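You operate a simulated robot arm through the tools that you are given. There is no shell and no other tool.

The job below is to be done with a simulated robot arm. You get a single attempt, and the scene is never put back.

## Task
Take the blue relay on the far end of the green bench and put it away on the top of the narrow wall shelf. Open the drawer of the blue table, take the small green carton from the inside of the drawer of the blue table and leave it on the top of the water stand, then shut the drawer. Take the white sachet and leave it on the silver sample card. Take the orange pad on the top of the packing bench and put it away on the top of the blue table. Open the upper grey drawer, take the blue module and leave it in the inside of the upper grey drawer and shut the drawer again. The order is free. Set down upright: blue relay, blue module.
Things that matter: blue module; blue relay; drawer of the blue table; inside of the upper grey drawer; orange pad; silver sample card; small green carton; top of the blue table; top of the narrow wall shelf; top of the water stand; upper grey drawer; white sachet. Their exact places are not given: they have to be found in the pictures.

Only the result counts: the job must be done as asked and must still hold three seconds after the hand-in. Knocking over, shifting, dropping, spilling or breaking anything else fails it.

## Robot
A 6-joint arm with a two-finger gripper on a trunk, on a base that moves. Base frame: it is fixed to the floor where the robot stands at the start and does not move with it; the origin is under the middle of the robot, x ahead of it, y to its left, z up. Units: m, rad, N and s.
It reaches about 0.94 m from its shoulder. Its first joint turns from -2.897 to 2.897 rad. Places, roughly: blue module (5x10x11 cm) [-4.1, 2.4, 0.9]; blue relay (4x5x6 cm) [2.1, -0.8, 0.8]; drawer of the blue table [-2.3, -0.4, 0.7]; inside of the upper grey drawer [-3.8, 2.5, 0.6]; orange pad (6x5x4 cm) [-4.2, 2.1, 0.9]; silver sample card (8x12x3 cm) [-3.6, 0.4, 0.8]; small green carton (8x8x3 cm) [-2.2, -0.3, 0.7]; top of the blue table [-2.4, -0.3, 0.8]; top of the narrow wall shelf (18x118 cm) [-3.54, -5.12, 1.28]; top of the water stand [-2.6, 3.8, 0.8]; upper grey drawer [-3.8, 2.5, 0.7]; white sachet (7x5x2 cm) [-4.3, 1.7, 0.9]. Payload 2.54 kg.
The tool frame sits at the grasp point between the pads (the TCP): z along the fingers, y along the line on which they close. The tips reach 0.03 m beyond it. The gripper opens to 0.116 m; its body begins 0.095 m behind the TCP.
Orientation is that of the tool frame in the base frame, as a unit quaternion [x, y, z, w]. With the fingers straight down and closing along the base's y, the tool's x points along the base's -x, its y along +y and its z along -z.

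## Interface
- The arm moves only by the tool nudge_tool. Its argument "deltas" is one flat list of numbers, 7 for each row, row after row: the shift along the base's x, y, z in m, then the turn, a rotation vector about the base's x, y, z in rad, then the finger opening in m, from 0 to 0.116. In form: [tx, ty, tz, ax, ay, az, grip, tx, ty, tz, ax, ay, az, grip, ...]. A call has 1 to 20 rows; each row is the pose to reach, as a shift and turn from the pose commanded when the call began. A row lasts 0.2 s, in which the tool goes at most 0.05 m and 0.15 rad; a call with a longer step from one row to the next is refused whole, and so is a gripper value outside its range. Where a pose cannot be reached the arm comes as near as it can. A force on the tool above 40 N (or 10 N above the force at the start of the call, whichever is more), or a blocked arm, ends the call early, and 0.2 s more pass. The fingers move at their own pace (about 0.072 m/s each) and stop on an object; they squeeze with about 32 N. The grip force told is the motor's: it shows also when the fingers shut on nothing. Time passes only in rows, and 0.2 s behind the last, so rows that repeat a pose let the fingers close. The reply holds the time, the measured pose of the TCP, the force on the tool along the base axes, the opening and the grip force, in the units named above and with some noise, with the torque about the TCP (base axes, N m) and any sound that the robot's microphone picked up, and new pictures: "views" is both (left out), scene, wrist or none.
- Cameras (640 x 400 px; columns grow to the right, rows downward): "scene" is now at [-0.0297, 0.1374, 1.4154]; the picture's right is [-0.14, -0.99, 0.00], its down [-0.50, 0.07, -0.86] and it looks along [0.86, -0.12, -0.50] (base axes); focal length 294 px, centre (320, 200). "wrist" rides on the gripper at [0.069, -0.015, -0.122] in the tool frame; the picture's right is [0.21, 0.98, 0.00], its down [-0.83, 0.18, -0.53] and it looks along [-0.52, 0.11, 0.85] (tool axes); focal length 251 px, centre (320, 200).
- steer(legs): drives the robot by 1 to 6 legs, each [ahead, left, turn to the left] in m, m and rad, along the robot's own axes; the way and the turn of a leg run together, so that a leg with both is an arc; at most 1.5 m and 3.142 rad a leg. The arm and the cameras ride along, it lands a little off, and it stops where it bumps. It gives what a move gives, and a new picture of the scene camera.
- head_to(pan, tilt): turns the head with the scene camera to pan (to the left, within 2.094 rad either way) and tilt (down, from -0.506 to 1.204), counted from straight ahead of the robot. It gives what a move gives, and a new picture of the scene camera.
- point_at(camera, pixels): for up to 12 pixels [column, row] of the newest picture of that camera ("zoom" is the newest enlarged one), the place [x, y, z] in the base frame of the surface seen there, good to about 0.002 m. The clock stands still meanwhile.
- zoom(camera, box): a new picture of the part [left, top, right, bottom] of that camera's present view, enlarged. The clock stands still meanwhile.
- close_job(): hands the job in; it is judged then, once.

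Unless the task says otherwise, let go and move clear before handing in.

The tools are called after "Call:" as a command line: name --argument value ..., lists and objects as JSON in quotes. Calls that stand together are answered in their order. nudge_tool: Moves the arm, as the interface text tells. Its arguments: {"type":"object","properties":{"deltas":{"type":"array"},"views":{"type":"string","enum":["both","scene","wrist","none"]}},"required":["deltas"]} The other tools are called the same way: steer (legs) drives the base; head_to (pan, tilt) turns the head that bears the scene camera; point_at (camera, pixels) gives the place of the surface under pixels of a picture; zoom (camera, box) takes an enlarged picture of a part of a camera's view; close_job () hands the job in.

At the start:

```text
t: 0.0
position: [0.5415, 0.1355, 1.0556]
ee_rot: [0.001, 1.0, 0.0, -0.001]
force: [-0.3, -0.1, -0.1]
moment: [-0.02, -0.03, -0.02]
finger_gap: 0.1161
grasp_force: 0.0
robot x, y, heading: [-0.0008, 0.0021, -0.001]
head pan, tilt (commanded): [-0.138, 0.529]
```

scene: 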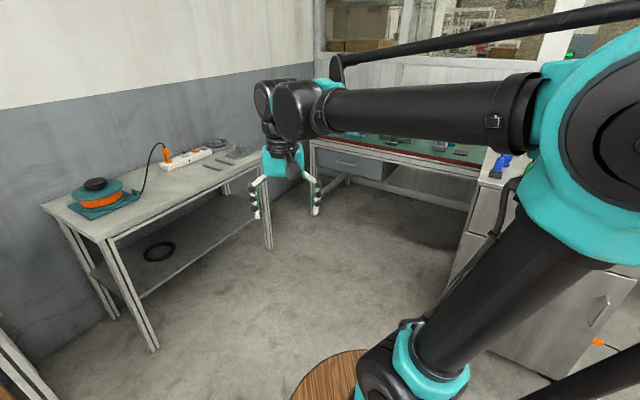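
wrist: 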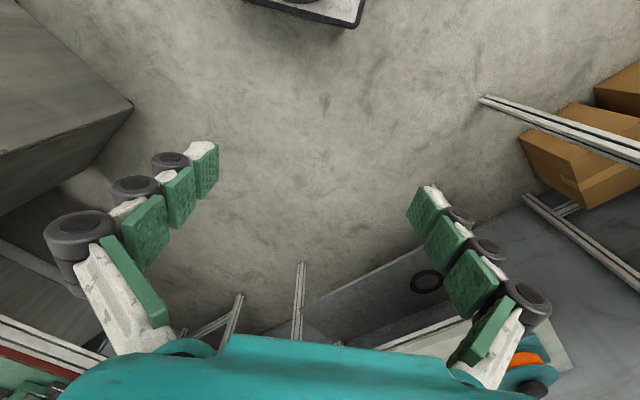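

The scene picture shows a green-topped bench ahead (around pixel 400,145) with a drawer and the arm blocking part of the view. I'll pan the head around to survey the room first.

Call:
head_to --pan -0.6 --tilt 0.4

Call:
head_to --pan -1.6 --tilt 0.4

Call:
head_to --pan 1.0 --tilt 0.4

Call:
head_to --pan 2.0 --tilt 0.4

```text
t: 0.9
position: [0.5427, 0.1348, 1.0554]
ee_rot: [0.001, 1.0, 0.0, 0.0]
force: [1.1, 0.6, -0.3]
moment: [0.01, 0.03, 0.02]
finger_gap: 0.116
grasp_force: 0.0
robot x, y, heading: [-0.0015, -0.0024, -0.001]
head pan, tilt (commanded): [-0.6, 0.4]
```

scene: 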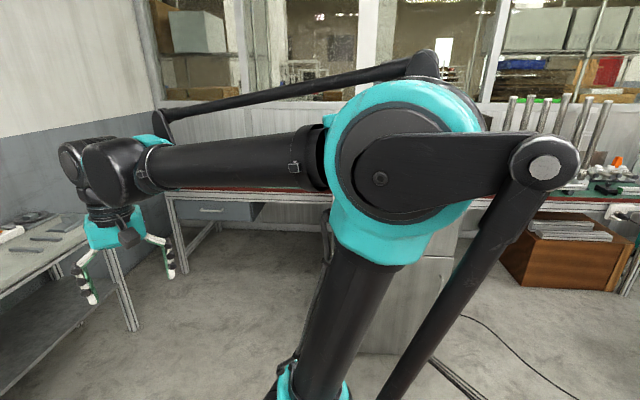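

```text
t: 2.2
position: [0.542, 0.1337, 1.056]
ee_rot: [0.0, 1.0, 0.001, 0.001]
force: [-0.4, -0.7, -0.3]
moment: [-0.01, -0.01, 0.01]
finger_gap: 0.1157
grasp_force: 0.0
robot x, y, heading: [-0.0018, -0.0007, -0.001]
head pan, tilt (commanded): [-1.6, 0.4]
```

scene: 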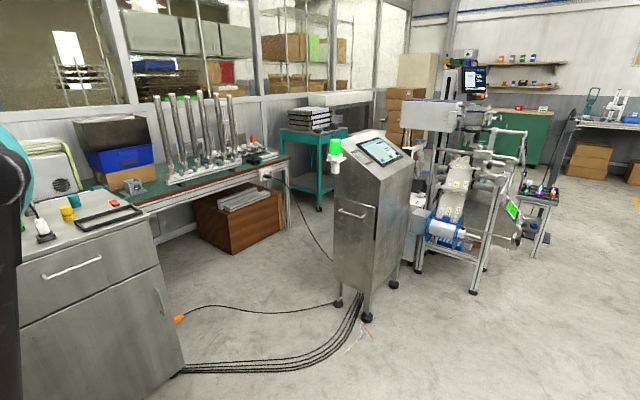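

```text
t: 4.5
position: [0.5402, 0.1339, 1.0556]
ee_rot: [0.0, 1.0, 0.0, 0.0]
force: [-0.2, -0.2, -0.3]
moment: [0.03, 0.0, 0.0]
finger_gap: 0.1161
grasp_force: 0.0
robot x, y, heading: [0.0003, 0.0, -0.002]
head pan, tilt (commanded): [1.0, 0.4]
```

scene: 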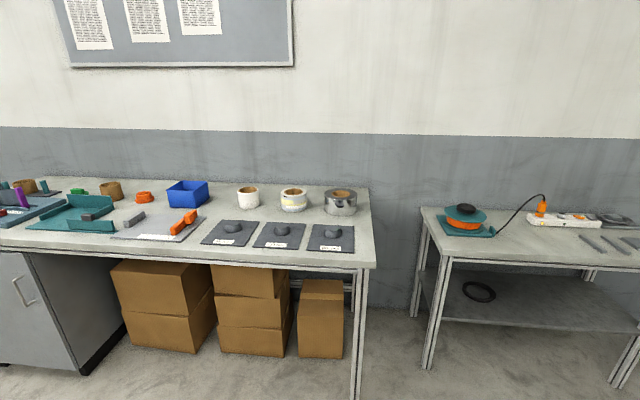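

```text
t: 5.8
position: [0.5429, 0.1344, 1.056]
ee_rot: [-0.001, 1.0, -0.001, -0.001]
force: [-0.4, 1.0, 0.6]
moment: [-0.01, -0.02, 0.0]
finger_gap: 0.1162
grasp_force: 0.1
robot x, y, heading: [-0.001, -0.0025, 0.006]
head pan, tilt (commanded): [2.0, 0.4]
```

scene: 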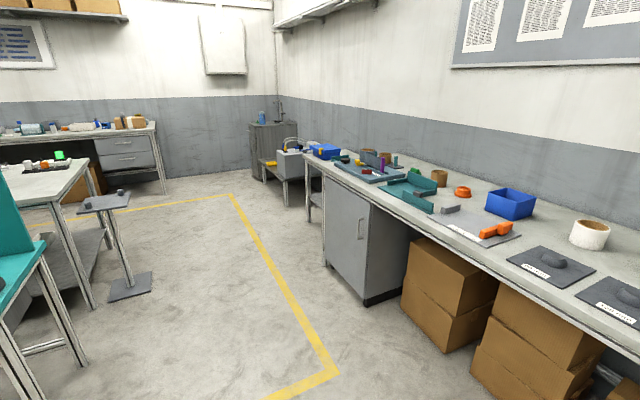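

The pans show the packing bench along the left wall, grey drawers in the back corner, and the green bench ahead. I'll look forward again for the blue relay, then use zoom.

Call:
head_to --pan -0.25 --tilt 0.3

Call:
zoom --camera "scene" --box '[200, 100, 520, 300]'

```text
t: 7.9
position: [0.5432, 0.1337, 1.056]
ee_rot: [0.001, 1.0, -0.001, 0.0]
force: [-0.6, 0.3, 0.7]
moment: [-0.04, 0.01, 0.02]
finger_gap: 0.1162
grasp_force: 0.0
robot x, y, heading: [-0.0038, -0.0013, -0.003]
head pan, tilt (commanded): [-0.25, 0.3]
```

scene: 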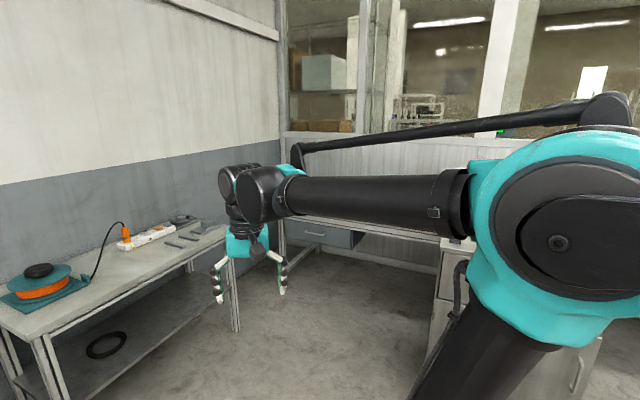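

```text
2.00 times, centred on (360, 200) of scene
```

zoom: 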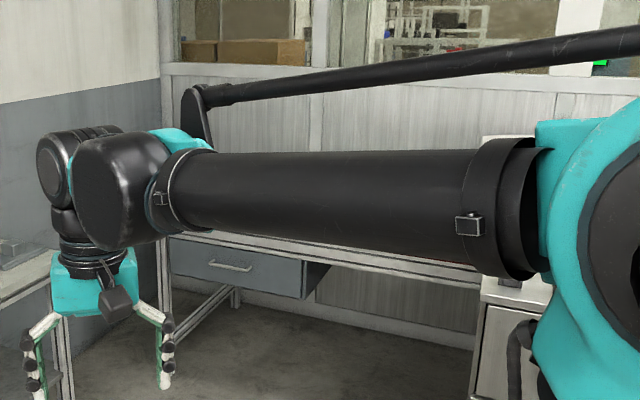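

The forearm hides the bench top at (360,200). I'll swing the tool left and inwards to clear the view.

Call:
nudge_tool --deltas '[0, 0.05, 0, 0, 0, 0, 0.116, 0, 0.1, 0, 0, 0, 0, 0.116, -0.02, 0.15, 0, 0, 0, 0, 0.116, -0.04, 0.2, 0, 0, 0, 0, 0.116, -0.06, 0.245, 0, 0, 0, 0, 0.116, -0.08, 0.29, 0, 0, 0, 0, 0.116, -0.1, 0.335, 0, 0, 0, 0, 0.116, -0.13, 0.37, 0, 0, 0, 0, 0.116, -0.16, 0.4, 0, 0, 0, 0, 0.116]' --views "scene"

```text
refused: row 3 steps farther than a row can; nothing moved
```

Call:
nudge_tool --deltas '[0, 0.045, 0, 0, 0, 0, 0.116, 0, 0.09, 0, 0, 0, 0, 0.116, -0.02, 0.13, 0, 0, 0, 0, 0.116, -0.04, 0.17, 0, 0, 0, 0, 0.116, -0.06, 0.21, 0, 0, 0, 0, 0.116, -0.08, 0.25, 0, 0, 0, 0, 0.116, -0.1, 0.29, 0, 0, 0, 0, 0.116, -0.13, 0.32, 0, 0, 0, 0, 0.116, -0.16, 0.35, 0, 0, 0, 0, 0.116]' --views "both"

```text
t: 9.9
position: [0.3817, 0.4844, 1.0552]
ee_rot: [0.001, 1.0, 0.0, 0.0]
force: [0.3, -1.2, 0.1]
moment: [0.0, 0.01, 0.01]
finger_gap: 0.1157
grasp_force: 0.1
robot x, y, heading: [0.002, 0.0, -0.003]
head pan, tilt (commanded): [-0.25, 0.3]
```

scene: 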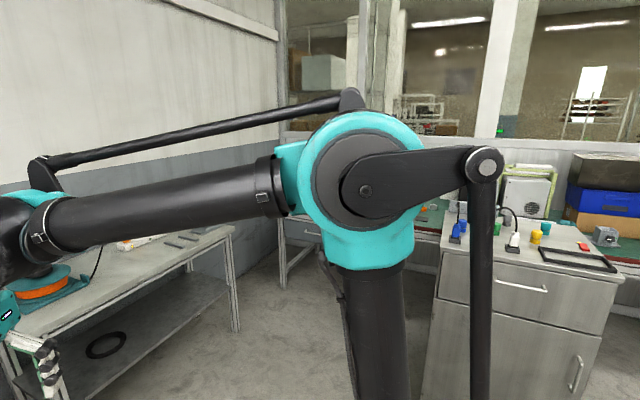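
wrist: 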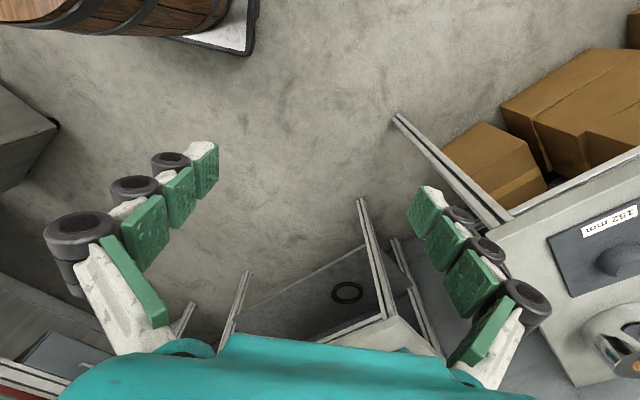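

The wrist picture shows the robot stands on a barrel-like column; blue things are visible at (455,232) and (490,215). I'll measure some points and zoom there.

Call:
point_at --camera "scene" --pixels '[[365, 190], [370, 350], [456, 228], [462, 214], [520, 240], [497, 228], [430, 205], [400, 185], [300, 225], [440, 270]]'

Call:
zoom --camera "scene" --box '[400, 150, 640, 300]'

```text
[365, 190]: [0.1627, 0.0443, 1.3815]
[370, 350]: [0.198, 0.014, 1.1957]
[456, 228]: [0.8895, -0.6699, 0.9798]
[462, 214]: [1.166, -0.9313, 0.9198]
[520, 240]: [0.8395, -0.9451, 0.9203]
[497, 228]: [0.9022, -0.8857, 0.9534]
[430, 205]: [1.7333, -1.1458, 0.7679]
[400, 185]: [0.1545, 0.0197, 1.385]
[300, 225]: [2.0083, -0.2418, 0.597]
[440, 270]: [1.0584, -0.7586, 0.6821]
```

```text
2.67 times, centred on (520, 225) of scene
```

zoom: 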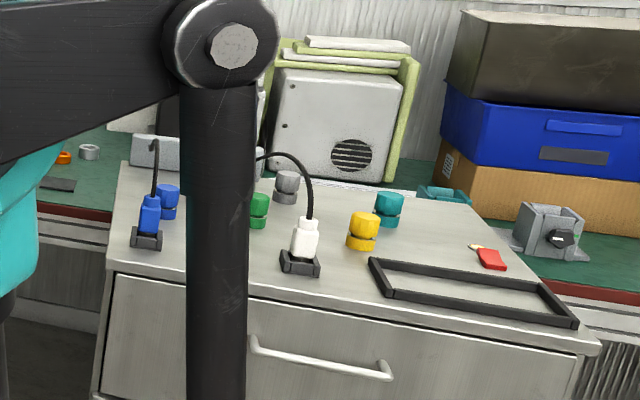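

The relay bench top is hidden behind the elbow at (365,190); the cabinet in front has its top at z 0.92. I'll measure the base plate's corner in the wrist picture, and swing the head to see more.

Call:
point_at --camera "wrist" --pixels '[[248, 50], [190, 30], [225, 45], [260, 5], [220, 10], [120, 20]]'

Call:
nudge_tool --deltas '[-0.02, 0.04, 0, 0, 0, 0, 0.116, -0.04, 0.08, 0, 0, 0, 0, 0.116, -0.07, 0.11, 0, 0, 0, 0, 0.116, -0.1, 0.14, 0, 0, 0, 0, 0.116, -0.14, 0.15, 0, 0, 0, 0, 0.116, -0.18, 0.16, 0, 0, 0, 0, 0.116, -0.22, 0.17, 0, 0, 0, 0, 0.116, -0.26, 0.17, 0, 0, 0, 0, 0.116, -0.3, 0.17, 0, 0, 0, 0, 0.116, -0.34, 0.17, 0, 0, 0, 0, 0.116, -0.38, 0.17, 0, 0, 0, 0, 0.116]' --views "both"

```text
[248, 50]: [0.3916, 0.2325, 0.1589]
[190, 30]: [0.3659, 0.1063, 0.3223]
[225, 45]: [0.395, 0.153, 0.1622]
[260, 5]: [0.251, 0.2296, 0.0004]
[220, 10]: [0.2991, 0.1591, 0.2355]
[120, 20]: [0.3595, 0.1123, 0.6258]
```

```text
t: 12.3
position: [0.0025, 0.6553, 1.0565]
ee_rot: [0.001, 1.0, 0.001, 0.0]
force: [-0.1, -0.1, -0.1]
moment: [0.0, 0.04, 0.0]
finger_gap: 0.1161
grasp_force: 0.0
robot x, y, heading: [0.0027, 0.002, -0.003]
head pan, tilt (commanded): [-0.25, 0.3]
```

scene: 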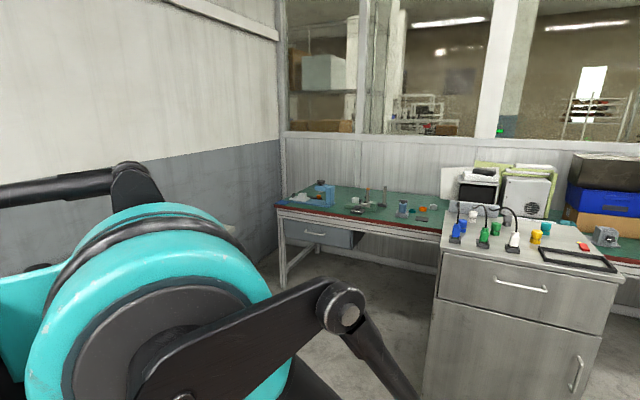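
wrist: 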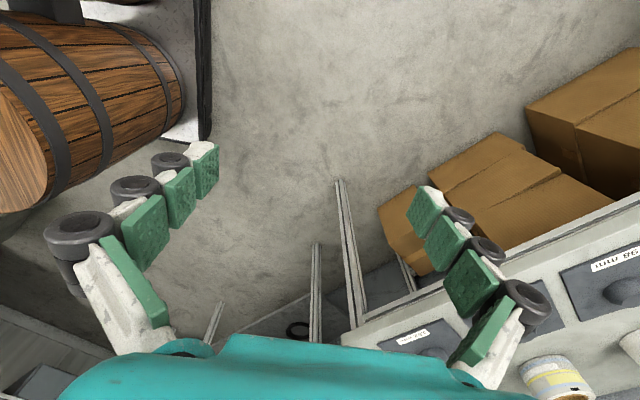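

The green bench is now clear at (290-440, 185-225). I'll zoom on it to find the blue relay.

Call:
zoom --camera "scene" --box '[270, 160, 450, 272]'

Call:
point_at --camera "scene" --pixels '[[403, 207], [402, 212], [320, 195], [278, 205], [440, 232], [360, 200], [430, 320], [315, 233], [283, 283], [380, 190]]'

```text
3.56 times, centred on (360, 216) of scene
```

zoom: 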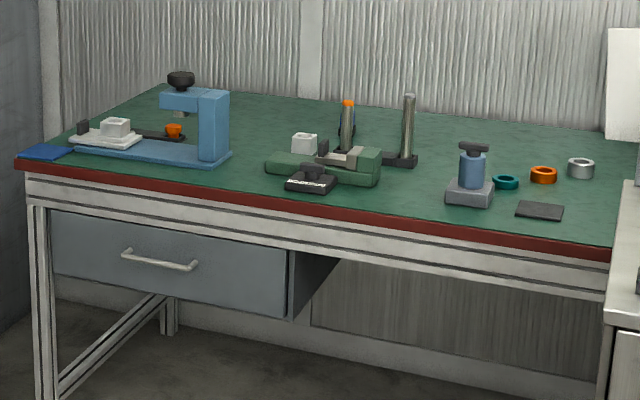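

```text
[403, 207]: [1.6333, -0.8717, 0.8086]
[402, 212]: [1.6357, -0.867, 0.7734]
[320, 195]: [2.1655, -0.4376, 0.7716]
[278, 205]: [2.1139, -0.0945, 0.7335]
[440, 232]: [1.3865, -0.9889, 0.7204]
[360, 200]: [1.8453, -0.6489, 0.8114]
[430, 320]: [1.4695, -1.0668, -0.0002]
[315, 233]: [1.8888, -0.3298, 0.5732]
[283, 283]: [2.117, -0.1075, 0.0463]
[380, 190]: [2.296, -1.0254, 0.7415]
```

The zoom shows a blue-edged upright thing with an orange top behind the vice at zoom (347,120). I'll measure it and its neighbours, and zoom in more.

Call:
point_at --camera "zoom" --pixels '[[347, 103], [341, 125], [354, 125], [347, 145], [407, 120], [410, 160], [305, 143], [360, 165], [310, 183], [472, 170], [30, 153]]'

Call:
zoom --camera "scene" --box '[335, 175, 399, 215]'

```text
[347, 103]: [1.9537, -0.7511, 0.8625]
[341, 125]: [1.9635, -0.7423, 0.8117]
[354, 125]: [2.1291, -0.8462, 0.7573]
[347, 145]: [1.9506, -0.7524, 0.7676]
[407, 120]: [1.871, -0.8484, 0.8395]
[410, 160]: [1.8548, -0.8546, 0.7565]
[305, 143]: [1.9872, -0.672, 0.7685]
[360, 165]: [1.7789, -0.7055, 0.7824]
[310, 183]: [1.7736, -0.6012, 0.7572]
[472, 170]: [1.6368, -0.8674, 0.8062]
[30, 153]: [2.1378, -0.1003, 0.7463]
```

```text
10.00 times, centred on (367, 195) of scene
```

zoom: 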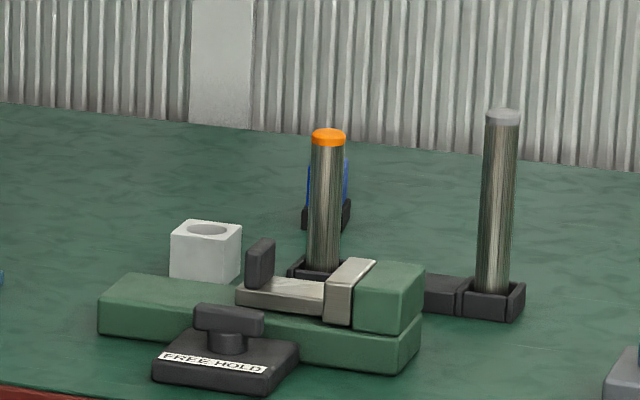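

The relay sits behind the orange-capped post, at about (2.1,-0.82). Before planning the drive, I'll look down at my own base to learn its footprint and shoulder place.

Call:
head_to --pan -0.3 --tilt 1.2

Call:
head_to --pan 0.9 --tilt 1.2

```text
t: 13.5
position: [0.0034, 0.6554, 1.0557]
ee_rot: [0.001, 1.0, 0.0, 0.0]
force: [-0.2, 0.2, 0.4]
moment: [0.01, 0.02, -0.01]
finger_gap: 0.1162
grasp_force: 0.0
robot x, y, heading: [0.0046, 0.002, 0.002]
head pan, tilt (commanded): [-0.3, 1.201]
```

scene: 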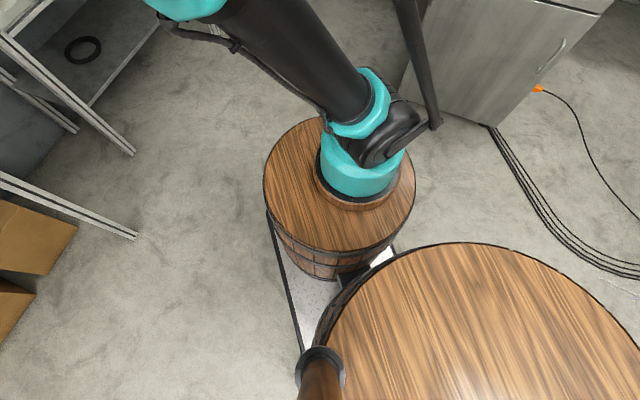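

```text
t: 14.9
position: [0.0025, 0.6547, 1.0562]
ee_rot: [-0.001, 1.0, 0.001, 0.0]
force: [-0.7, 0.5, -0.6]
moment: [0.02, -0.01, -0.01]
finger_gap: 0.116
grasp_force: 0.0
robot x, y, heading: [-0.0001, -0.0007, 0.005]
head pan, tilt (commanded): [0.901, 1.201]
```

scene: 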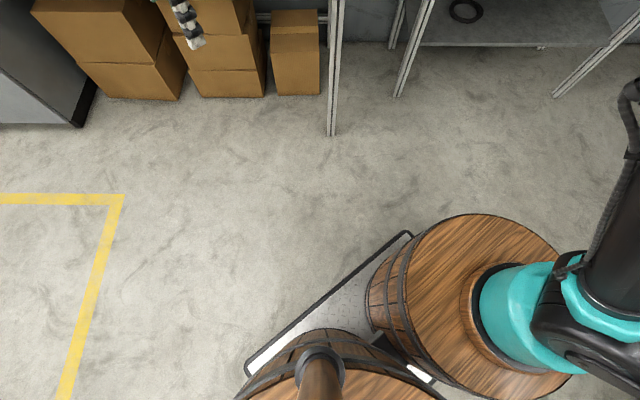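

The base is two barrels on a plate: the front one carries the arm. I'll measure the barrel edges and plate corners in this picture.

Call:
point_at --camera "scene" --pixels '[[478, 216], [400, 280], [408, 236], [250, 368], [480, 330], [545, 392], [520, 300], [300, 345], [430, 380], [560, 245], [440, 370], [65, 300]]'

Call:
head_to --pan -0.3 --tilt 1.2

Call:
point_at --camera "scene" --pixels '[[318, 120], [265, 190], [415, 180], [340, 248], [360, 185], [370, 100], [270, 215], [300, 345], [393, 248], [455, 243], [330, 300]]'

```text
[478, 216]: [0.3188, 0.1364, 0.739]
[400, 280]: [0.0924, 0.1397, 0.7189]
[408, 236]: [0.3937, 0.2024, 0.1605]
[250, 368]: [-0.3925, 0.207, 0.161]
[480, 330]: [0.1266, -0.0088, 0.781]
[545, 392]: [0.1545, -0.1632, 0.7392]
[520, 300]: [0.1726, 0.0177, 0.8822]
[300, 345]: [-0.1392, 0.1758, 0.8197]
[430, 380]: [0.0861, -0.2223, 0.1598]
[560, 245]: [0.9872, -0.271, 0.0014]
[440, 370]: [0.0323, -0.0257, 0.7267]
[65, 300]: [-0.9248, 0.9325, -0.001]
```

```text
t: 16.3
position: [0.0026, 0.6543, 1.056]
ee_rot: [0.0, 1.0, 0.0, 0.0]
force: [0.6, -0.3, -0.2]
moment: [0.0, 0.0, 0.01]
finger_gap: 0.1161
grasp_force: 0.0
robot x, y, heading: [0.0002, -0.0001, -0.001]
head pan, tilt (commanded): [-0.3, 1.201]
```

scene: 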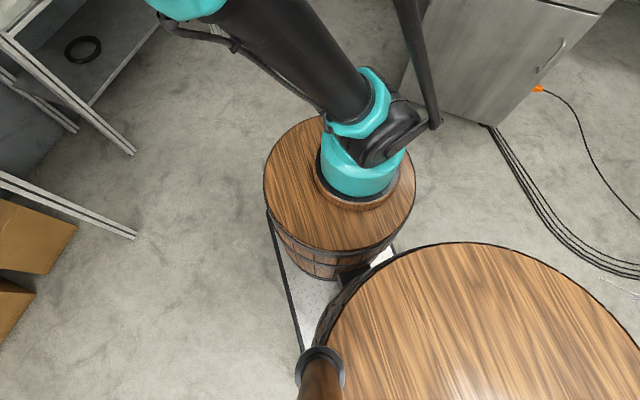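

```text
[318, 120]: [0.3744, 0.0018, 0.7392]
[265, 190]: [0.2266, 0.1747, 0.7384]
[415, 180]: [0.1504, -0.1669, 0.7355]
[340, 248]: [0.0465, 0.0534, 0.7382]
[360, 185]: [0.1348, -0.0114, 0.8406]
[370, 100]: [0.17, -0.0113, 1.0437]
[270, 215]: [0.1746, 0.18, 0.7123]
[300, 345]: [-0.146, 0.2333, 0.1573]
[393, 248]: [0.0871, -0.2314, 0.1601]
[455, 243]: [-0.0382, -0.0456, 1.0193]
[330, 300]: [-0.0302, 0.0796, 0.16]
```

Front barrel: centre (0.2, 0), top z 0.74; plate about ±0.39 × ±0.23. Next I check the free floor towards the green bench with the arm out of view.

Call:
head_to --pan -0.2 --tilt 0.6

Call:
point_at --camera "scene" --pixels '[[240, 180], [450, 180], [440, 250], [430, 330], [500, 350], [300, 200], [420, 150], [420, 300]]'

```text
t: 17.3
position: [0.0044, 0.6533, 1.0557]
ee_rot: [0.0, 1.0, -0.001, 0.001]
force: [0.1, 0.6, 0.6]
moment: [-0.03, -0.04, -0.01]
finger_gap: 0.116
grasp_force: 0.2
robot x, y, heading: [0.0027, 0.0038, 0.005]
head pan, tilt (commanded): [-0.201, 0.6]
```

scene: 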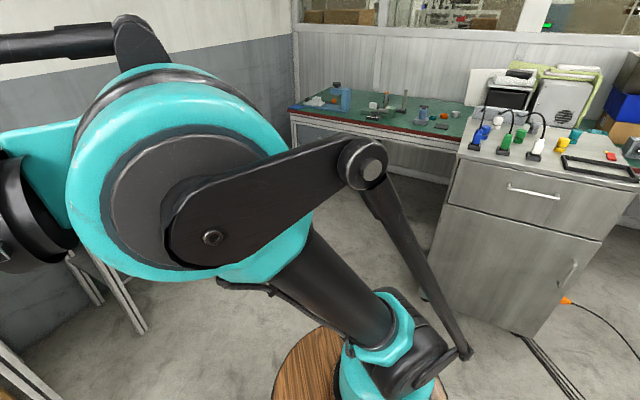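

```text
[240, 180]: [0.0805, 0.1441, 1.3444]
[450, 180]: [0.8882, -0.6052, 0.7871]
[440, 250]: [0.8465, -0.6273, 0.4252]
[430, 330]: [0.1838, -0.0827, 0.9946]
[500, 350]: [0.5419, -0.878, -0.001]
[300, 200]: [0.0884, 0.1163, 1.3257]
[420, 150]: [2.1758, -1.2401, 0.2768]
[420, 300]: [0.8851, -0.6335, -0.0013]
```

The cabinet's near corner is around (0.87,-0.62) and the small left table's front leg around (1.78,0.27), leaving a corridor. I raise the tool a bit and drive forward, then turn to face the green bench.

Call:
nudge_tool --deltas '[0, -0.03, 0.04, 0, 0, 0, 0.116, 0, -0.06, 0.08, 0, 0, 0, 0.116, 0, -0.09, 0.12, 0, 0, 0, 0.116, 0, -0.12, 0.15, 0, 0, 0, 0.116]' --views "none"

Call:
steer --legs '[[0.8, 0.05, 0], [0, 0, -0.66]]'

```text
t: 18.3
position: [0.0025, 0.5349, 1.2077]
ee_rot: [0.0, 1.0, 0.0, 0.0]
force: [0.5, -0.3, 0.2]
moment: [-0.09, -0.01, 0.01]
finger_gap: 0.116
grasp_force: 0.0
robot x, y, heading: [-0.0016, -0.0021, -0.001]
head pan, tilt (commanded): [-0.201, 0.6]
```

```text
t: 24.4
position: [1.132, 0.4758, 1.2069]
ee_rot: [0.321, 0.947, 0.0, 0.0]
force: [1.4, -0.7, -0.6]
moment: [0.01, 0.01, -0.03]
finger_gap: 0.1161
grasp_force: 0.0
robot x, y, heading: [0.8039, 0.0546, -0.652]
head pan, tilt (commanded): [-0.201, 0.6]
```

scene: 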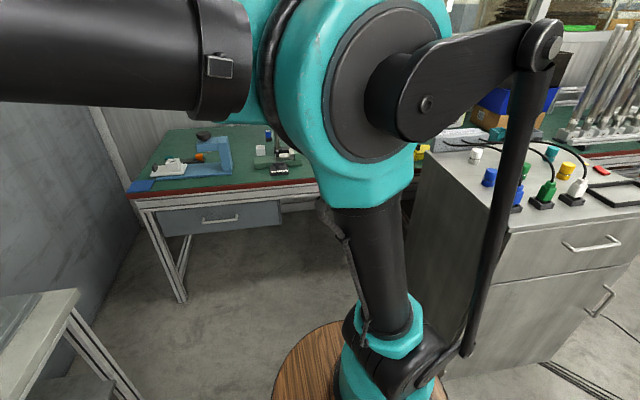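

Now the bench front edge runs from about (135,195) to (320,185) and a blue piece shows at (268,135). I'll measure and zoom.

Call:
zoom --camera "scene" --box '[120, 110, 320, 235]'

Call:
point_at --camera "scene" --pixels '[[135, 197], [310, 187], [268, 135], [180, 300], [220, 220], [75, 295], [275, 210], [140, 395], [415, 230]]'

```text
3.20 times, centred on (220, 172) of scene
```

zoom: 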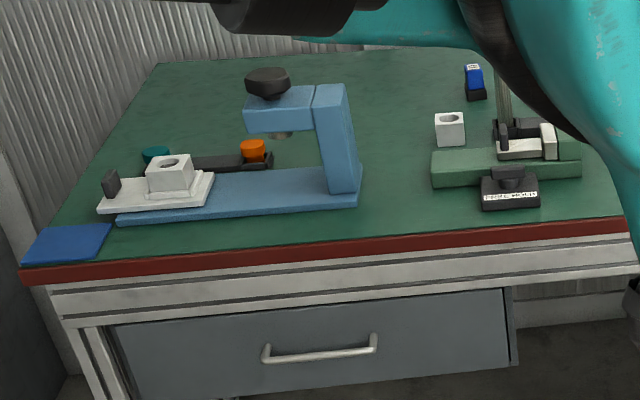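

```text
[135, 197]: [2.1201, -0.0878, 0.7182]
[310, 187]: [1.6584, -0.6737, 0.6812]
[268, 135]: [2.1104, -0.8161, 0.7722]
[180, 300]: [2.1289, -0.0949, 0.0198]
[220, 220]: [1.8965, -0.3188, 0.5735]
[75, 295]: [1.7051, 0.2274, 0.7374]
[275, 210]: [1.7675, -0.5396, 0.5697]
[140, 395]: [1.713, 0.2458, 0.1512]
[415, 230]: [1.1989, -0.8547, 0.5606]
```

The relay is clearly visible at zoom (475,80): blue body, black bottom. I'll measure it and then drive nearer.

Call:
point_at --camera "zoom" --pixels '[[473, 67], [470, 80], [480, 80], [475, 97], [466, 90], [486, 90], [507, 75], [500, 130], [449, 117], [250, 80]]'

Call:
steer --legs '[[0.45, 0.1, 0]]'

```text
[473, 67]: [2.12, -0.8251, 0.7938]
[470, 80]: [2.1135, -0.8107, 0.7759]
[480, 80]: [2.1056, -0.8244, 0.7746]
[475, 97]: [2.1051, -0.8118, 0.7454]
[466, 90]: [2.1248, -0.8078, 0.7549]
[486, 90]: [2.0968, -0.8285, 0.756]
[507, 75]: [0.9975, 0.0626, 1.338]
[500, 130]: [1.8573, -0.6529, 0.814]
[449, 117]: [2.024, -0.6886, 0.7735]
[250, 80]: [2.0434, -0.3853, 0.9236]
```

```text
t: 27.1
position: [1.5468, 0.2842, 1.2065]
ee_rot: [0.32, 0.947, 0.0, 0.0]
force: [0.3, -0.3, 0.0]
moment: [-0.04, 0.01, -0.02]
finger_gap: 0.1161
grasp_force: 0.0
robot x, y, heading: [1.2242, -0.1426, -0.648]
head pan, tilt (commanded): [-0.201, 0.6]
```

scene: 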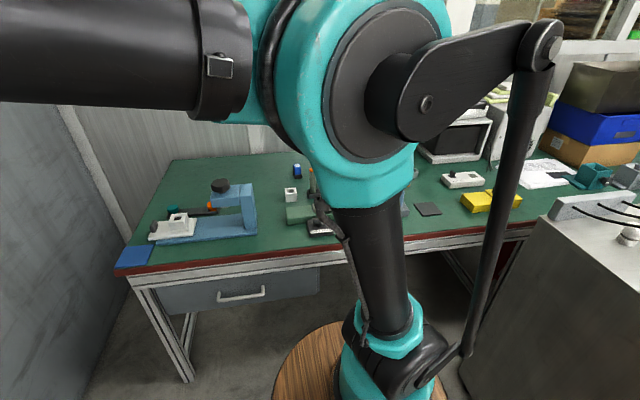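

The relay is dead ahead and about 0.28 m remains between my plate and the bench edge. I'll drive 0.18 m closer.

Call:
steer --legs '[[0.18, 0.0, -0.01]]'

Call:
head_to --pan 0.1 --tilt 0.7

```text
t: 28.6
position: [1.6959, 0.171, 1.2073]
ee_rot: [0.324, 0.946, 0.0, 0.0]
force: [0.6, 0.7, 0.5]
moment: [-0.01, 0.03, 0.02]
finger_gap: 0.1159
grasp_force: 0.0
robot x, y, heading: [1.3658, -0.2494, -0.658]
head pan, tilt (commanded): [-0.201, 0.6]
```

scene: 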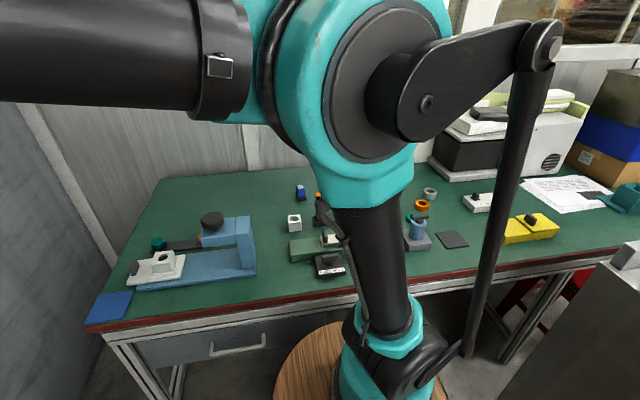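

```text
t: 29.4
position: [1.6943, 0.1718, 1.2075]
ee_rot: [0.325, 0.946, 0.0, 0.0]
force: [-0.5, -0.1, -0.2]
moment: [0.01, 0.03, -0.02]
finger_gap: 0.116
grasp_force: 0.0
robot x, y, heading: [1.3668, -0.2513, -0.664]
head pan, tilt (commanded): [0.099, 0.7]
```

scene: 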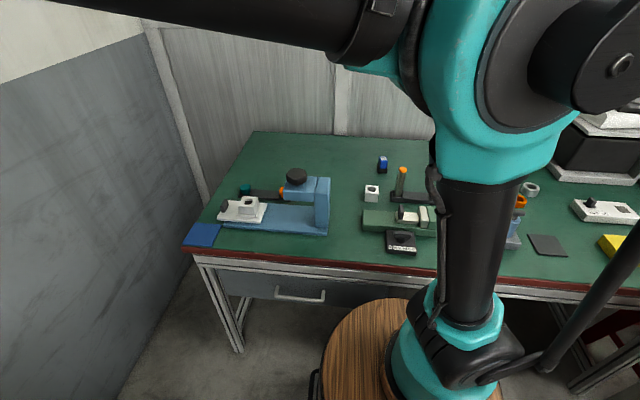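

Call:
zoom --camera "scene" --box '[330, 130, 458, 210]'

Call:
point_at --camera "zoom" --pixels '[[262, 135], [255, 160], [272, 160], [262, 190], [362, 190], [210, 305], [440, 130], [340, 330], [262, 128], [275, 200]]'

```text
5.00 times, centred on (394, 170) of scene
```

zoom: 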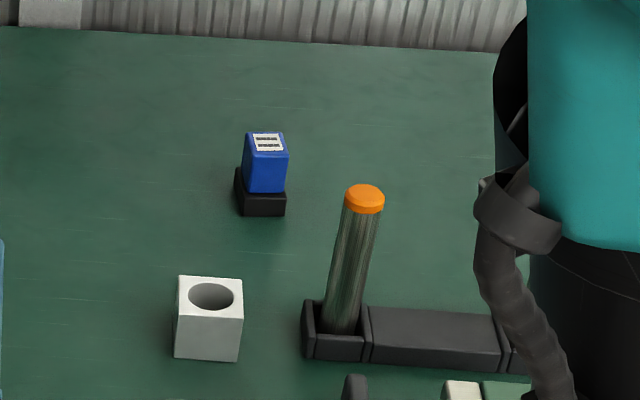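

```text
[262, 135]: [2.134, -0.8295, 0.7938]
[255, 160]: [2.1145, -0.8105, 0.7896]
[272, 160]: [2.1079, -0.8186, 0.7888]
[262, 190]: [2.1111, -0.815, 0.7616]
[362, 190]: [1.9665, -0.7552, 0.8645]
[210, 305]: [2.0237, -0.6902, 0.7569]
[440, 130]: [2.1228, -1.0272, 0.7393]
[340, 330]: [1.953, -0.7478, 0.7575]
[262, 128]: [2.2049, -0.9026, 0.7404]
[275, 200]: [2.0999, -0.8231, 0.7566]
```

The relay stands upright at about (2.122,-0.827), top z≈0.797, aligned with the bench. I'll swing the arm to the front in two moves, keeping high above the posts (tops z≈0.87).

Call:
nudge_tool --deltas '[0.0286, -0.037, 0, 0, 0, 0, 0.116, 0.0572, -0.074, 0, 0, 0, 0, 0.116, 0.0858, -0.111, 0, 0, 0, 0, 0.116, 0.1144, -0.148, 0, 0, 0, 0, 0.116, 0.143, -0.185, 0, 0, 0, 0, 0.116, 0.1716, -0.222, 0, 0, 0, 0, 0.116, 0.2002, -0.259, 0, 0, 0, 0, 0.116, 0.2288, -0.296, 0, 0, 0, 0, 0.116, 0.2574, -0.333, 0, 0, 0, 0, 0.116, 0.286, -0.37, 0, 0, 0, 0, 0.116]' --views "none"

Call:
nudge_tool --deltas '[0.0043, -0.0461, -0.0136, 0, 0, 0, 0.116, 0.0086, -0.0922, -0.0272, 0, 0, 0, 0.116, 0.0129, -0.1383, -0.0408, 0, 0, 0, 0.116, 0.0172, -0.1844, -0.0544, 0, 0, 0, 0.116, 0.0215, -0.2305, -0.068, 0, 0, 0, 0.116, 0.0258, -0.2766, -0.0816, 0, 0, 0, 0.116, 0.0301, -0.3227, -0.0952, 0, 0, 0, 0.116, 0.0344, -0.3688, -0.1088, 0, 0, 0, 0.116, 0.0387, -0.4149, -0.1224, 0, 0, 0, 0.116, 0.043, -0.461, -0.136, 0, 0, 0, 0.116, 0.0476, -0.5071, -0.15, 0, 0, 0, 0.116]' --views "both"

```text
t: 31.6
position: [1.9815, -0.1981, 1.2073]
ee_rot: [0.324, 0.946, 0.0, 0.0]
force: [-0.4, 0.0, 0.4]
moment: [0.0, -0.03, 0.02]
finger_gap: 0.1162
grasp_force: 0.2
robot x, y, heading: [1.3664, -0.2496, -0.66]
head pan, tilt (commanded): [0.099, 0.7]
```

```text
t: 34.0
position: [2.0301, -0.7052, 1.0567]
ee_rot: [0.325, 0.946, -0.001, 0.0]
force: [-0.2, 1.6, 1.6]
moment: [-0.03, -0.03, 0.03]
finger_gap: 0.1158
grasp_force: 0.0
robot x, y, heading: [1.3662, -0.2489, -0.664]
head pan, tilt (commanded): [0.099, 0.7]
```

scene: 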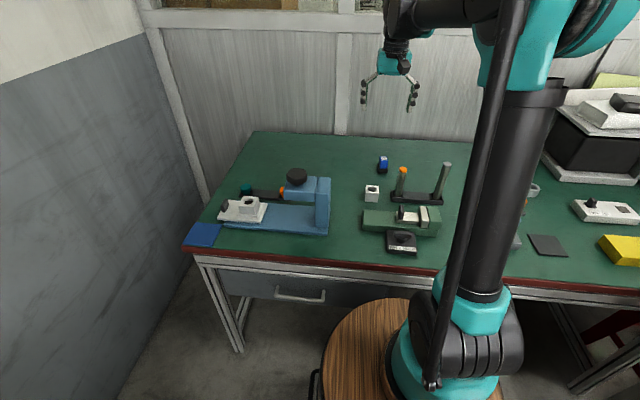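
wrist: 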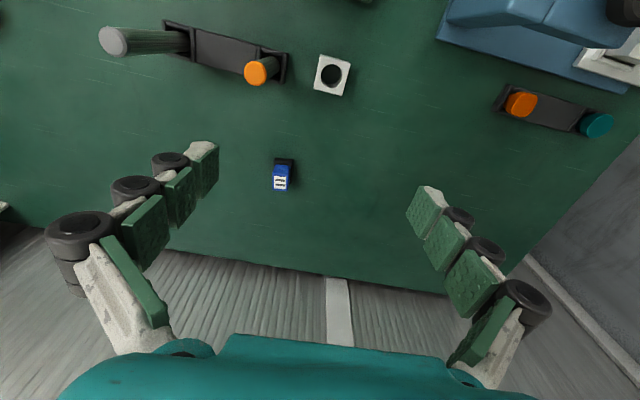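

The wrist camera sees the relay at (282,175), bench wall towards the picture's bottom. I'll measure it in the zoomed wrist view.

Call:
zoom --camera "wrist" --box '[240, 140, 336, 200]'

Call:
point_at --camera "zoom" --pixels '[[210, 300], [345, 305], [230, 245], [330, 245], [340, 325], [225, 325], [355, 130], [235, 125], [280, 290], [270, 200]]'

```text
6.67 times, centred on (288, 170) of wrist
```

zoom: 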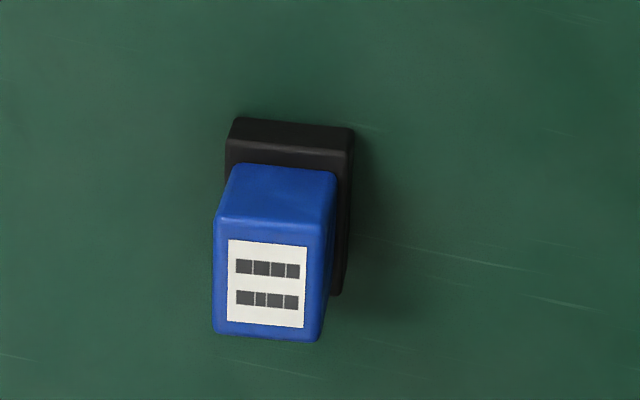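

```text
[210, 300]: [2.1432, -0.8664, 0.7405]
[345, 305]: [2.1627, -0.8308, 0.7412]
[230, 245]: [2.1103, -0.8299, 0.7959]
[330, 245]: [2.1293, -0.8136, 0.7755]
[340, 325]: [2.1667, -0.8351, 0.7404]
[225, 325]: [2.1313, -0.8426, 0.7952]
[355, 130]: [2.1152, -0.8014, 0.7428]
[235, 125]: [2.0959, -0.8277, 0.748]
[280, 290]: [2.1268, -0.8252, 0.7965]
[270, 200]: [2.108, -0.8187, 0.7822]
```

Relay's top centre is about (2.122,-0.8265,0.796), aligned with the tool within 0.03 rad. I move above it first.

Call:
nudge_tool --deltas '[0.023, -0.0303, -0.025, 0, 0, 0, 0.116, 0.046, -0.0606, -0.05, 0, 0, 0, 0.116, 0.069, -0.0909, -0.075, 0, 0, 0, 0.116, 0.092, -0.1213, -0.1, 0, 0, 0, 0.116, 0.092, -0.1213, -0.14, 0, 0, 0, 0.09, 0.092, -0.1213, -0.17, 0, 0, 0, 0.08, 0.092, -0.1213, -0.17, 0, 0, 0, 0.08]' --views "both"

```text
t: 35.6
position: [2.1208, -0.8278, 0.8868]
ee_rot: [0.324, 0.946, 0.0, 0.0]
force: [0.1, 0.4, -0.3]
moment: [-0.01, 0.0, 0.01]
finger_gap: 0.0797
grasp_force: 0.0
robot x, y, heading: [1.3661, -0.2489, -0.66]
head pan, tilt (commanded): [0.099, 0.7]
```

scene: 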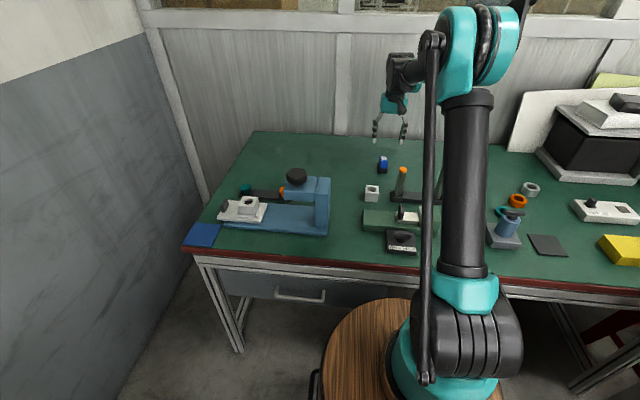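
wrist: 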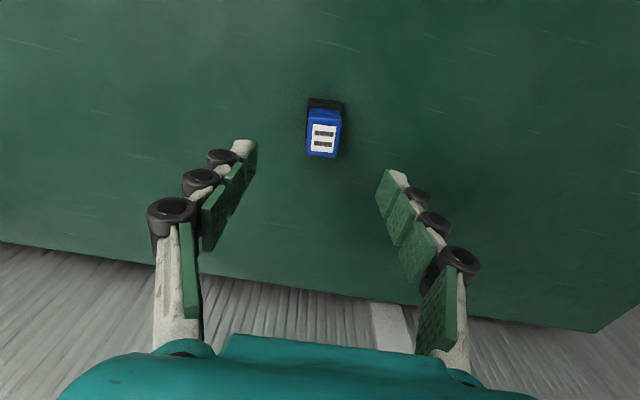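

The relay at (323,135) is centred between the finger tips (250 and 390). I descend to TCP z≈0.789 and close.

Call:
nudge_tool --deltas '[0.001, 0.001, -0.035, 0, 0, 0, 0.08, 0.001, 0.001, -0.07, 0, 0, 0, 0.08, 0.001, 0.001, -0.096, 0, 0, 0, 0.08, 0.001, 0.001, -0.096, 0, 0, 0, 0.08]' --views "wrist"

```text
t: 36.6
position: [2.122, -0.8276, 0.7917]
ee_rot: [0.325, 0.946, -0.001, 0.0]
force: [0.5, 0.6, -0.1]
moment: [0.03, 0.02, -0.01]
finger_gap: 0.0801
grasp_force: 0.1
robot x, y, heading: [1.3651, -0.2493, -0.663]
head pan, tilt (commanded): [0.099, 0.7]
```

wrist: 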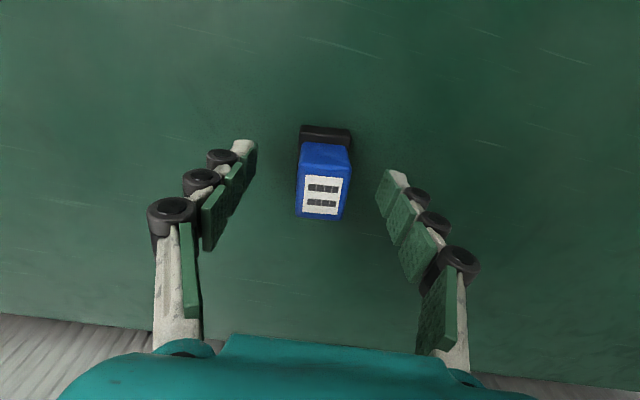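

The relay at (323,185) sits between the pads with tips near z 0.76. I close the fingers on the blue body.

Call:
nudge_tool --deltas '[0, 0, 0, 0, 0, 0, 0.05, 0, 0, 0, 0, 0, 0, 0.03, 0, 0, 0, 0, 0, 0, 0.015, 0, 0, 0, 0, 0, 0, 0.015, 0, 0, 0, 0, 0, 0, 0.015]' --views "wrist"

```text
t: 37.9
position: [2.1215, -0.8268, 0.7918]
ee_rot: [0.325, 0.946, 0.0, 0.0]
force: [0.7, -0.5, 3.3]
moment: [0.02, 0.0, -0.06]
finger_gap: 0.028
grasp_force: 31.4
robot x, y, heading: [1.3636, -0.25, -0.667]
head pan, tilt (commanded): [0.099, 0.7]
```

wrist: 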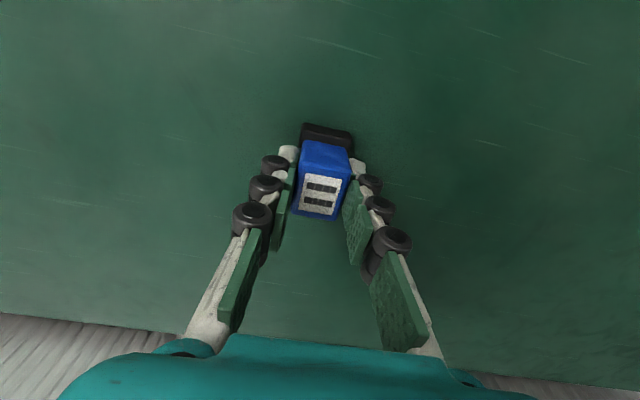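

Gap 0.028 m with 31 N: the relay is gripped. I lift it straight up and check whether the black bottom comes along.

Call:
nudge_tool --deltas '[0, 0, 0.02, 0, 0, 0, 0.015, 0, 0, 0.05, 0, 0, 0, 0.015, 0, 0, 0.09, 0, 0, 0, 0.015, 0, 0, 0.13, 0, 0, 0, 0.015, 0, 0, 0.17, 0, 0, 0, 0.015, 0, 0, 0.21, 0, 0, 0, 0.015, 0, 0, 0.26, 0, 0, 0, 0.015]' --views "both"

```text
t: 39.5
position: [2.1229, -0.8254, 1.0519]
ee_rot: [0.325, 0.946, 0.0, 0.0]
force: [0.3, 0.6, -0.7]
moment: [0.0, 0.03, -0.03]
finger_gap: 0.0152
grasp_force: 0.0
robot x, y, heading: [1.3655, -0.2439, -0.666]
head pan, tilt (commanded): [0.099, 0.7]
```

scene: 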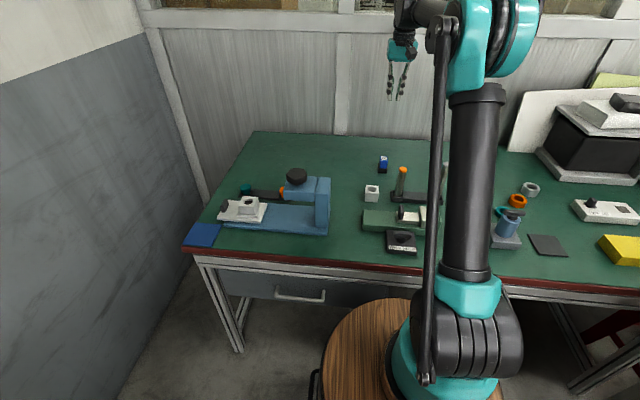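
wrist: 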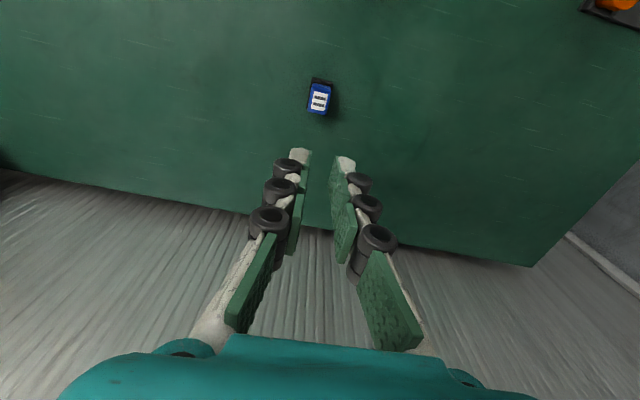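

The gap now reads 0.015 and the relay is still on the bench at wrist (320,97), so it slipped out. I'll zoom in to see its exact shape and state before regrasping.

Call:
zoom --camera "wrist" --box '[272, 67, 368, 127]'

Call:
point_at --camera "zoom" --pixels '[[300, 215], [300, 250], [270, 250], [350, 250], [320, 180], [300, 290], [330, 290], [275, 150], [370, 160], [320, 120]]'

Call:
zoom --camera "scene" --box '[360, 145, 408, 175]'

```text
6.67 times, centred on (320, 97) of wrist
```

zoom: 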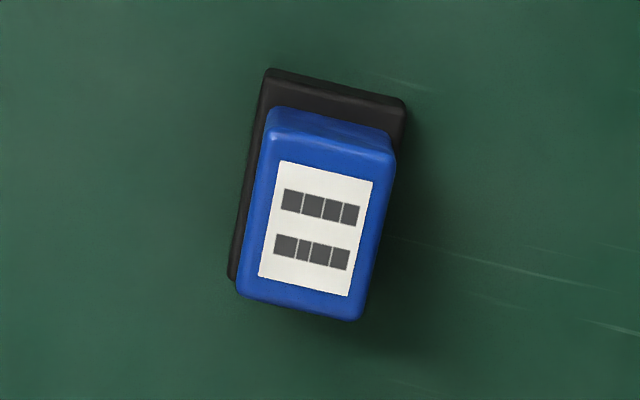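

```text
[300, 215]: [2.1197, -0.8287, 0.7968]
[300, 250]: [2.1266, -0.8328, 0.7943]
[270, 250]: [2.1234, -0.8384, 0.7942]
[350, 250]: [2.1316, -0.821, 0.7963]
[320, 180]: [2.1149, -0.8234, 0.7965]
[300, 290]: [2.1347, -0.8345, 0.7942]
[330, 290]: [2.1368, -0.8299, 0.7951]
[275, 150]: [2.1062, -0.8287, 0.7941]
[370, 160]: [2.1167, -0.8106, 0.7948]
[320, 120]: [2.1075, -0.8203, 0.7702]
```

```text
13.33 times, centred on (384, 160) of scene
```

zoom: 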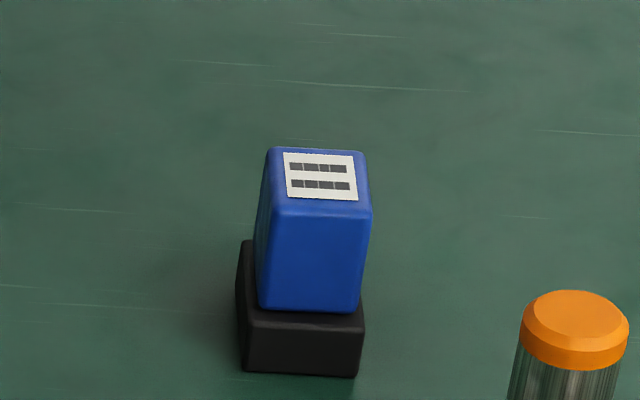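

The blue body is about 3.1 × 4 cm with rounded edges and stands undisturbed; my pads probably caught only the rounded top edge. I'll zoom in on the fingers to see where the pads really are.

Call:
zoom --camera "wrist" --box '[220, 130, 428, 260]'

Call:
point_at --camera "wrist" --pixels '[[301, 152], [345, 160], [303, 175], [337, 175], [301, 200], [342, 210], [295, 240], [345, 245], [250, 290], [390, 300]]'

```text
3.08 times, centred on (324, 195) of wrist
```

zoom: 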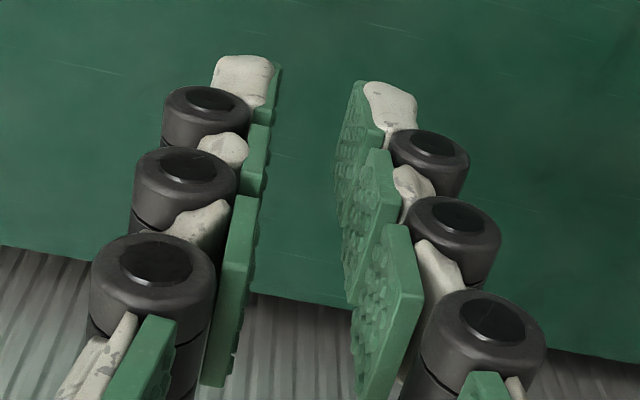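

```text
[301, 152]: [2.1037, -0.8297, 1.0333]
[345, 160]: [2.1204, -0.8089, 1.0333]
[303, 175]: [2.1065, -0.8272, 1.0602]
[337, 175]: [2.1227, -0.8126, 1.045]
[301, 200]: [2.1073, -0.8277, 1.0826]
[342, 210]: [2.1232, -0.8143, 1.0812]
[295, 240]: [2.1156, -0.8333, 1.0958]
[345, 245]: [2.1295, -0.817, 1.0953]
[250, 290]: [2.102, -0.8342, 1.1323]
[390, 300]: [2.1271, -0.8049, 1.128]
```

Pads look parallel, tips about 2-3 cm beyond the TCP. I'll retry about 8 mm lower and check the force before lifting slowly.

Call:
nudge_tool --deltas '[0, 0, -0.045, 0, 0, 0, 0.06, 0, -0.001, -0.09, 0, 0, 0, 0.08, 0, -0.001, -0.135, 0, 0, 0, 0.08, 0, -0.001, -0.18, 0, 0, 0, 0.08, 0, -0.001, -0.225, 0, 0, 0, 0.08, 0, -0.001, -0.255, 0, 0, 0, 0.08, 0, -0.001, -0.27, 0, 0, 0, 0.08, 0, -0.001, -0.27, 0, 0, 0, 0.08]' --views "none"

Call:
nudge_tool --deltas '[0, 0, 0, 0, 0, 0, 0.05, 0, 0, 0, 0, 0, 0, 0.03, 0, 0, 0, 0, 0, 0, 0.005, 0, 0, 0, 0, 0, 0, 0.0, 0, 0, 0, 0, 0, 0, 0.0, 0, 0, 0, 0, 0, 0, 0.0]' --views "wrist"

```text
t: 41.2
position: [2.1222, -0.8264, 0.7806]
ee_rot: [0.324, 0.946, -0.001, -0.001]
force: [-0.8, 0.1, -0.2]
moment: [-0.02, -0.01, 0.01]
finger_gap: 0.0803
grasp_force: 0.1
robot x, y, heading: [1.3632, -0.2534, -0.665]
head pan, tilt (commanded): [0.099, 0.7]
```

```text
t: 42.6
position: [2.1214, -0.8268, 0.7811]
ee_rot: [0.326, 0.946, 0.0, 0.0]
force: [0.2, 0.8, -0.1]
moment: [0.0, 0.01, -0.02]
finger_gap: 0.0329
grasp_force: 31.6
robot x, y, heading: [1.3639, -0.248, -0.663]
head pan, tilt (commanded): [0.099, 0.7]
```

wrist: 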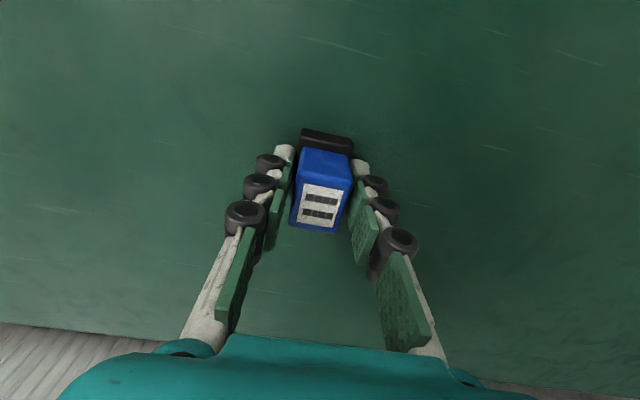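

Now the gap is 0.033 with no upward wedge force: a firmer hold. I lift slowly 3 cm and check.

Call:
nudge_tool --deltas '[0, 0, 0.004, 0, 0, 0, 0, 0, 0, 0.01, 0, 0, 0, 0, 0, 0, 0.02, 0, 0, 0, 0, 0, 0, 0.03, 0, 0, 0, 0]' --views "both"

```text
t: 43.6
position: [2.1237, -0.828, 0.8099]
ee_rot: [0.324, 0.946, 0.0, 0.0]
force: [0.5, 0.0, -0.9]
moment: [0.02, 0.04, 0.02]
finger_gap: 0.033
grasp_force: 31.7
robot x, y, heading: [1.3673, -0.2472, -0.659]
head pan, tilt (commanded): [0.099, 0.7]
```

scene: 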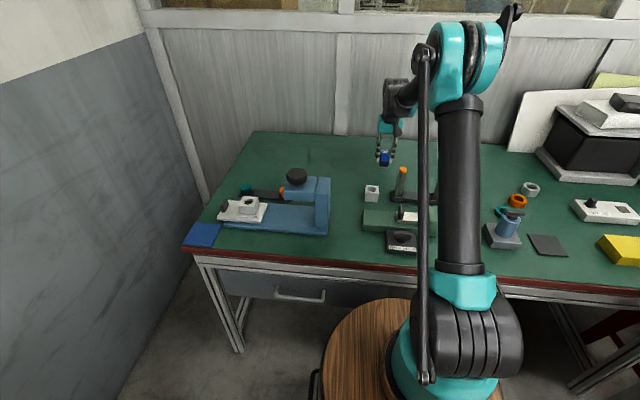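
wrist: 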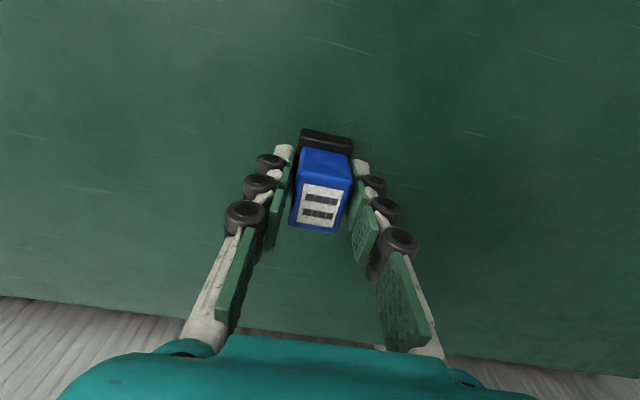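

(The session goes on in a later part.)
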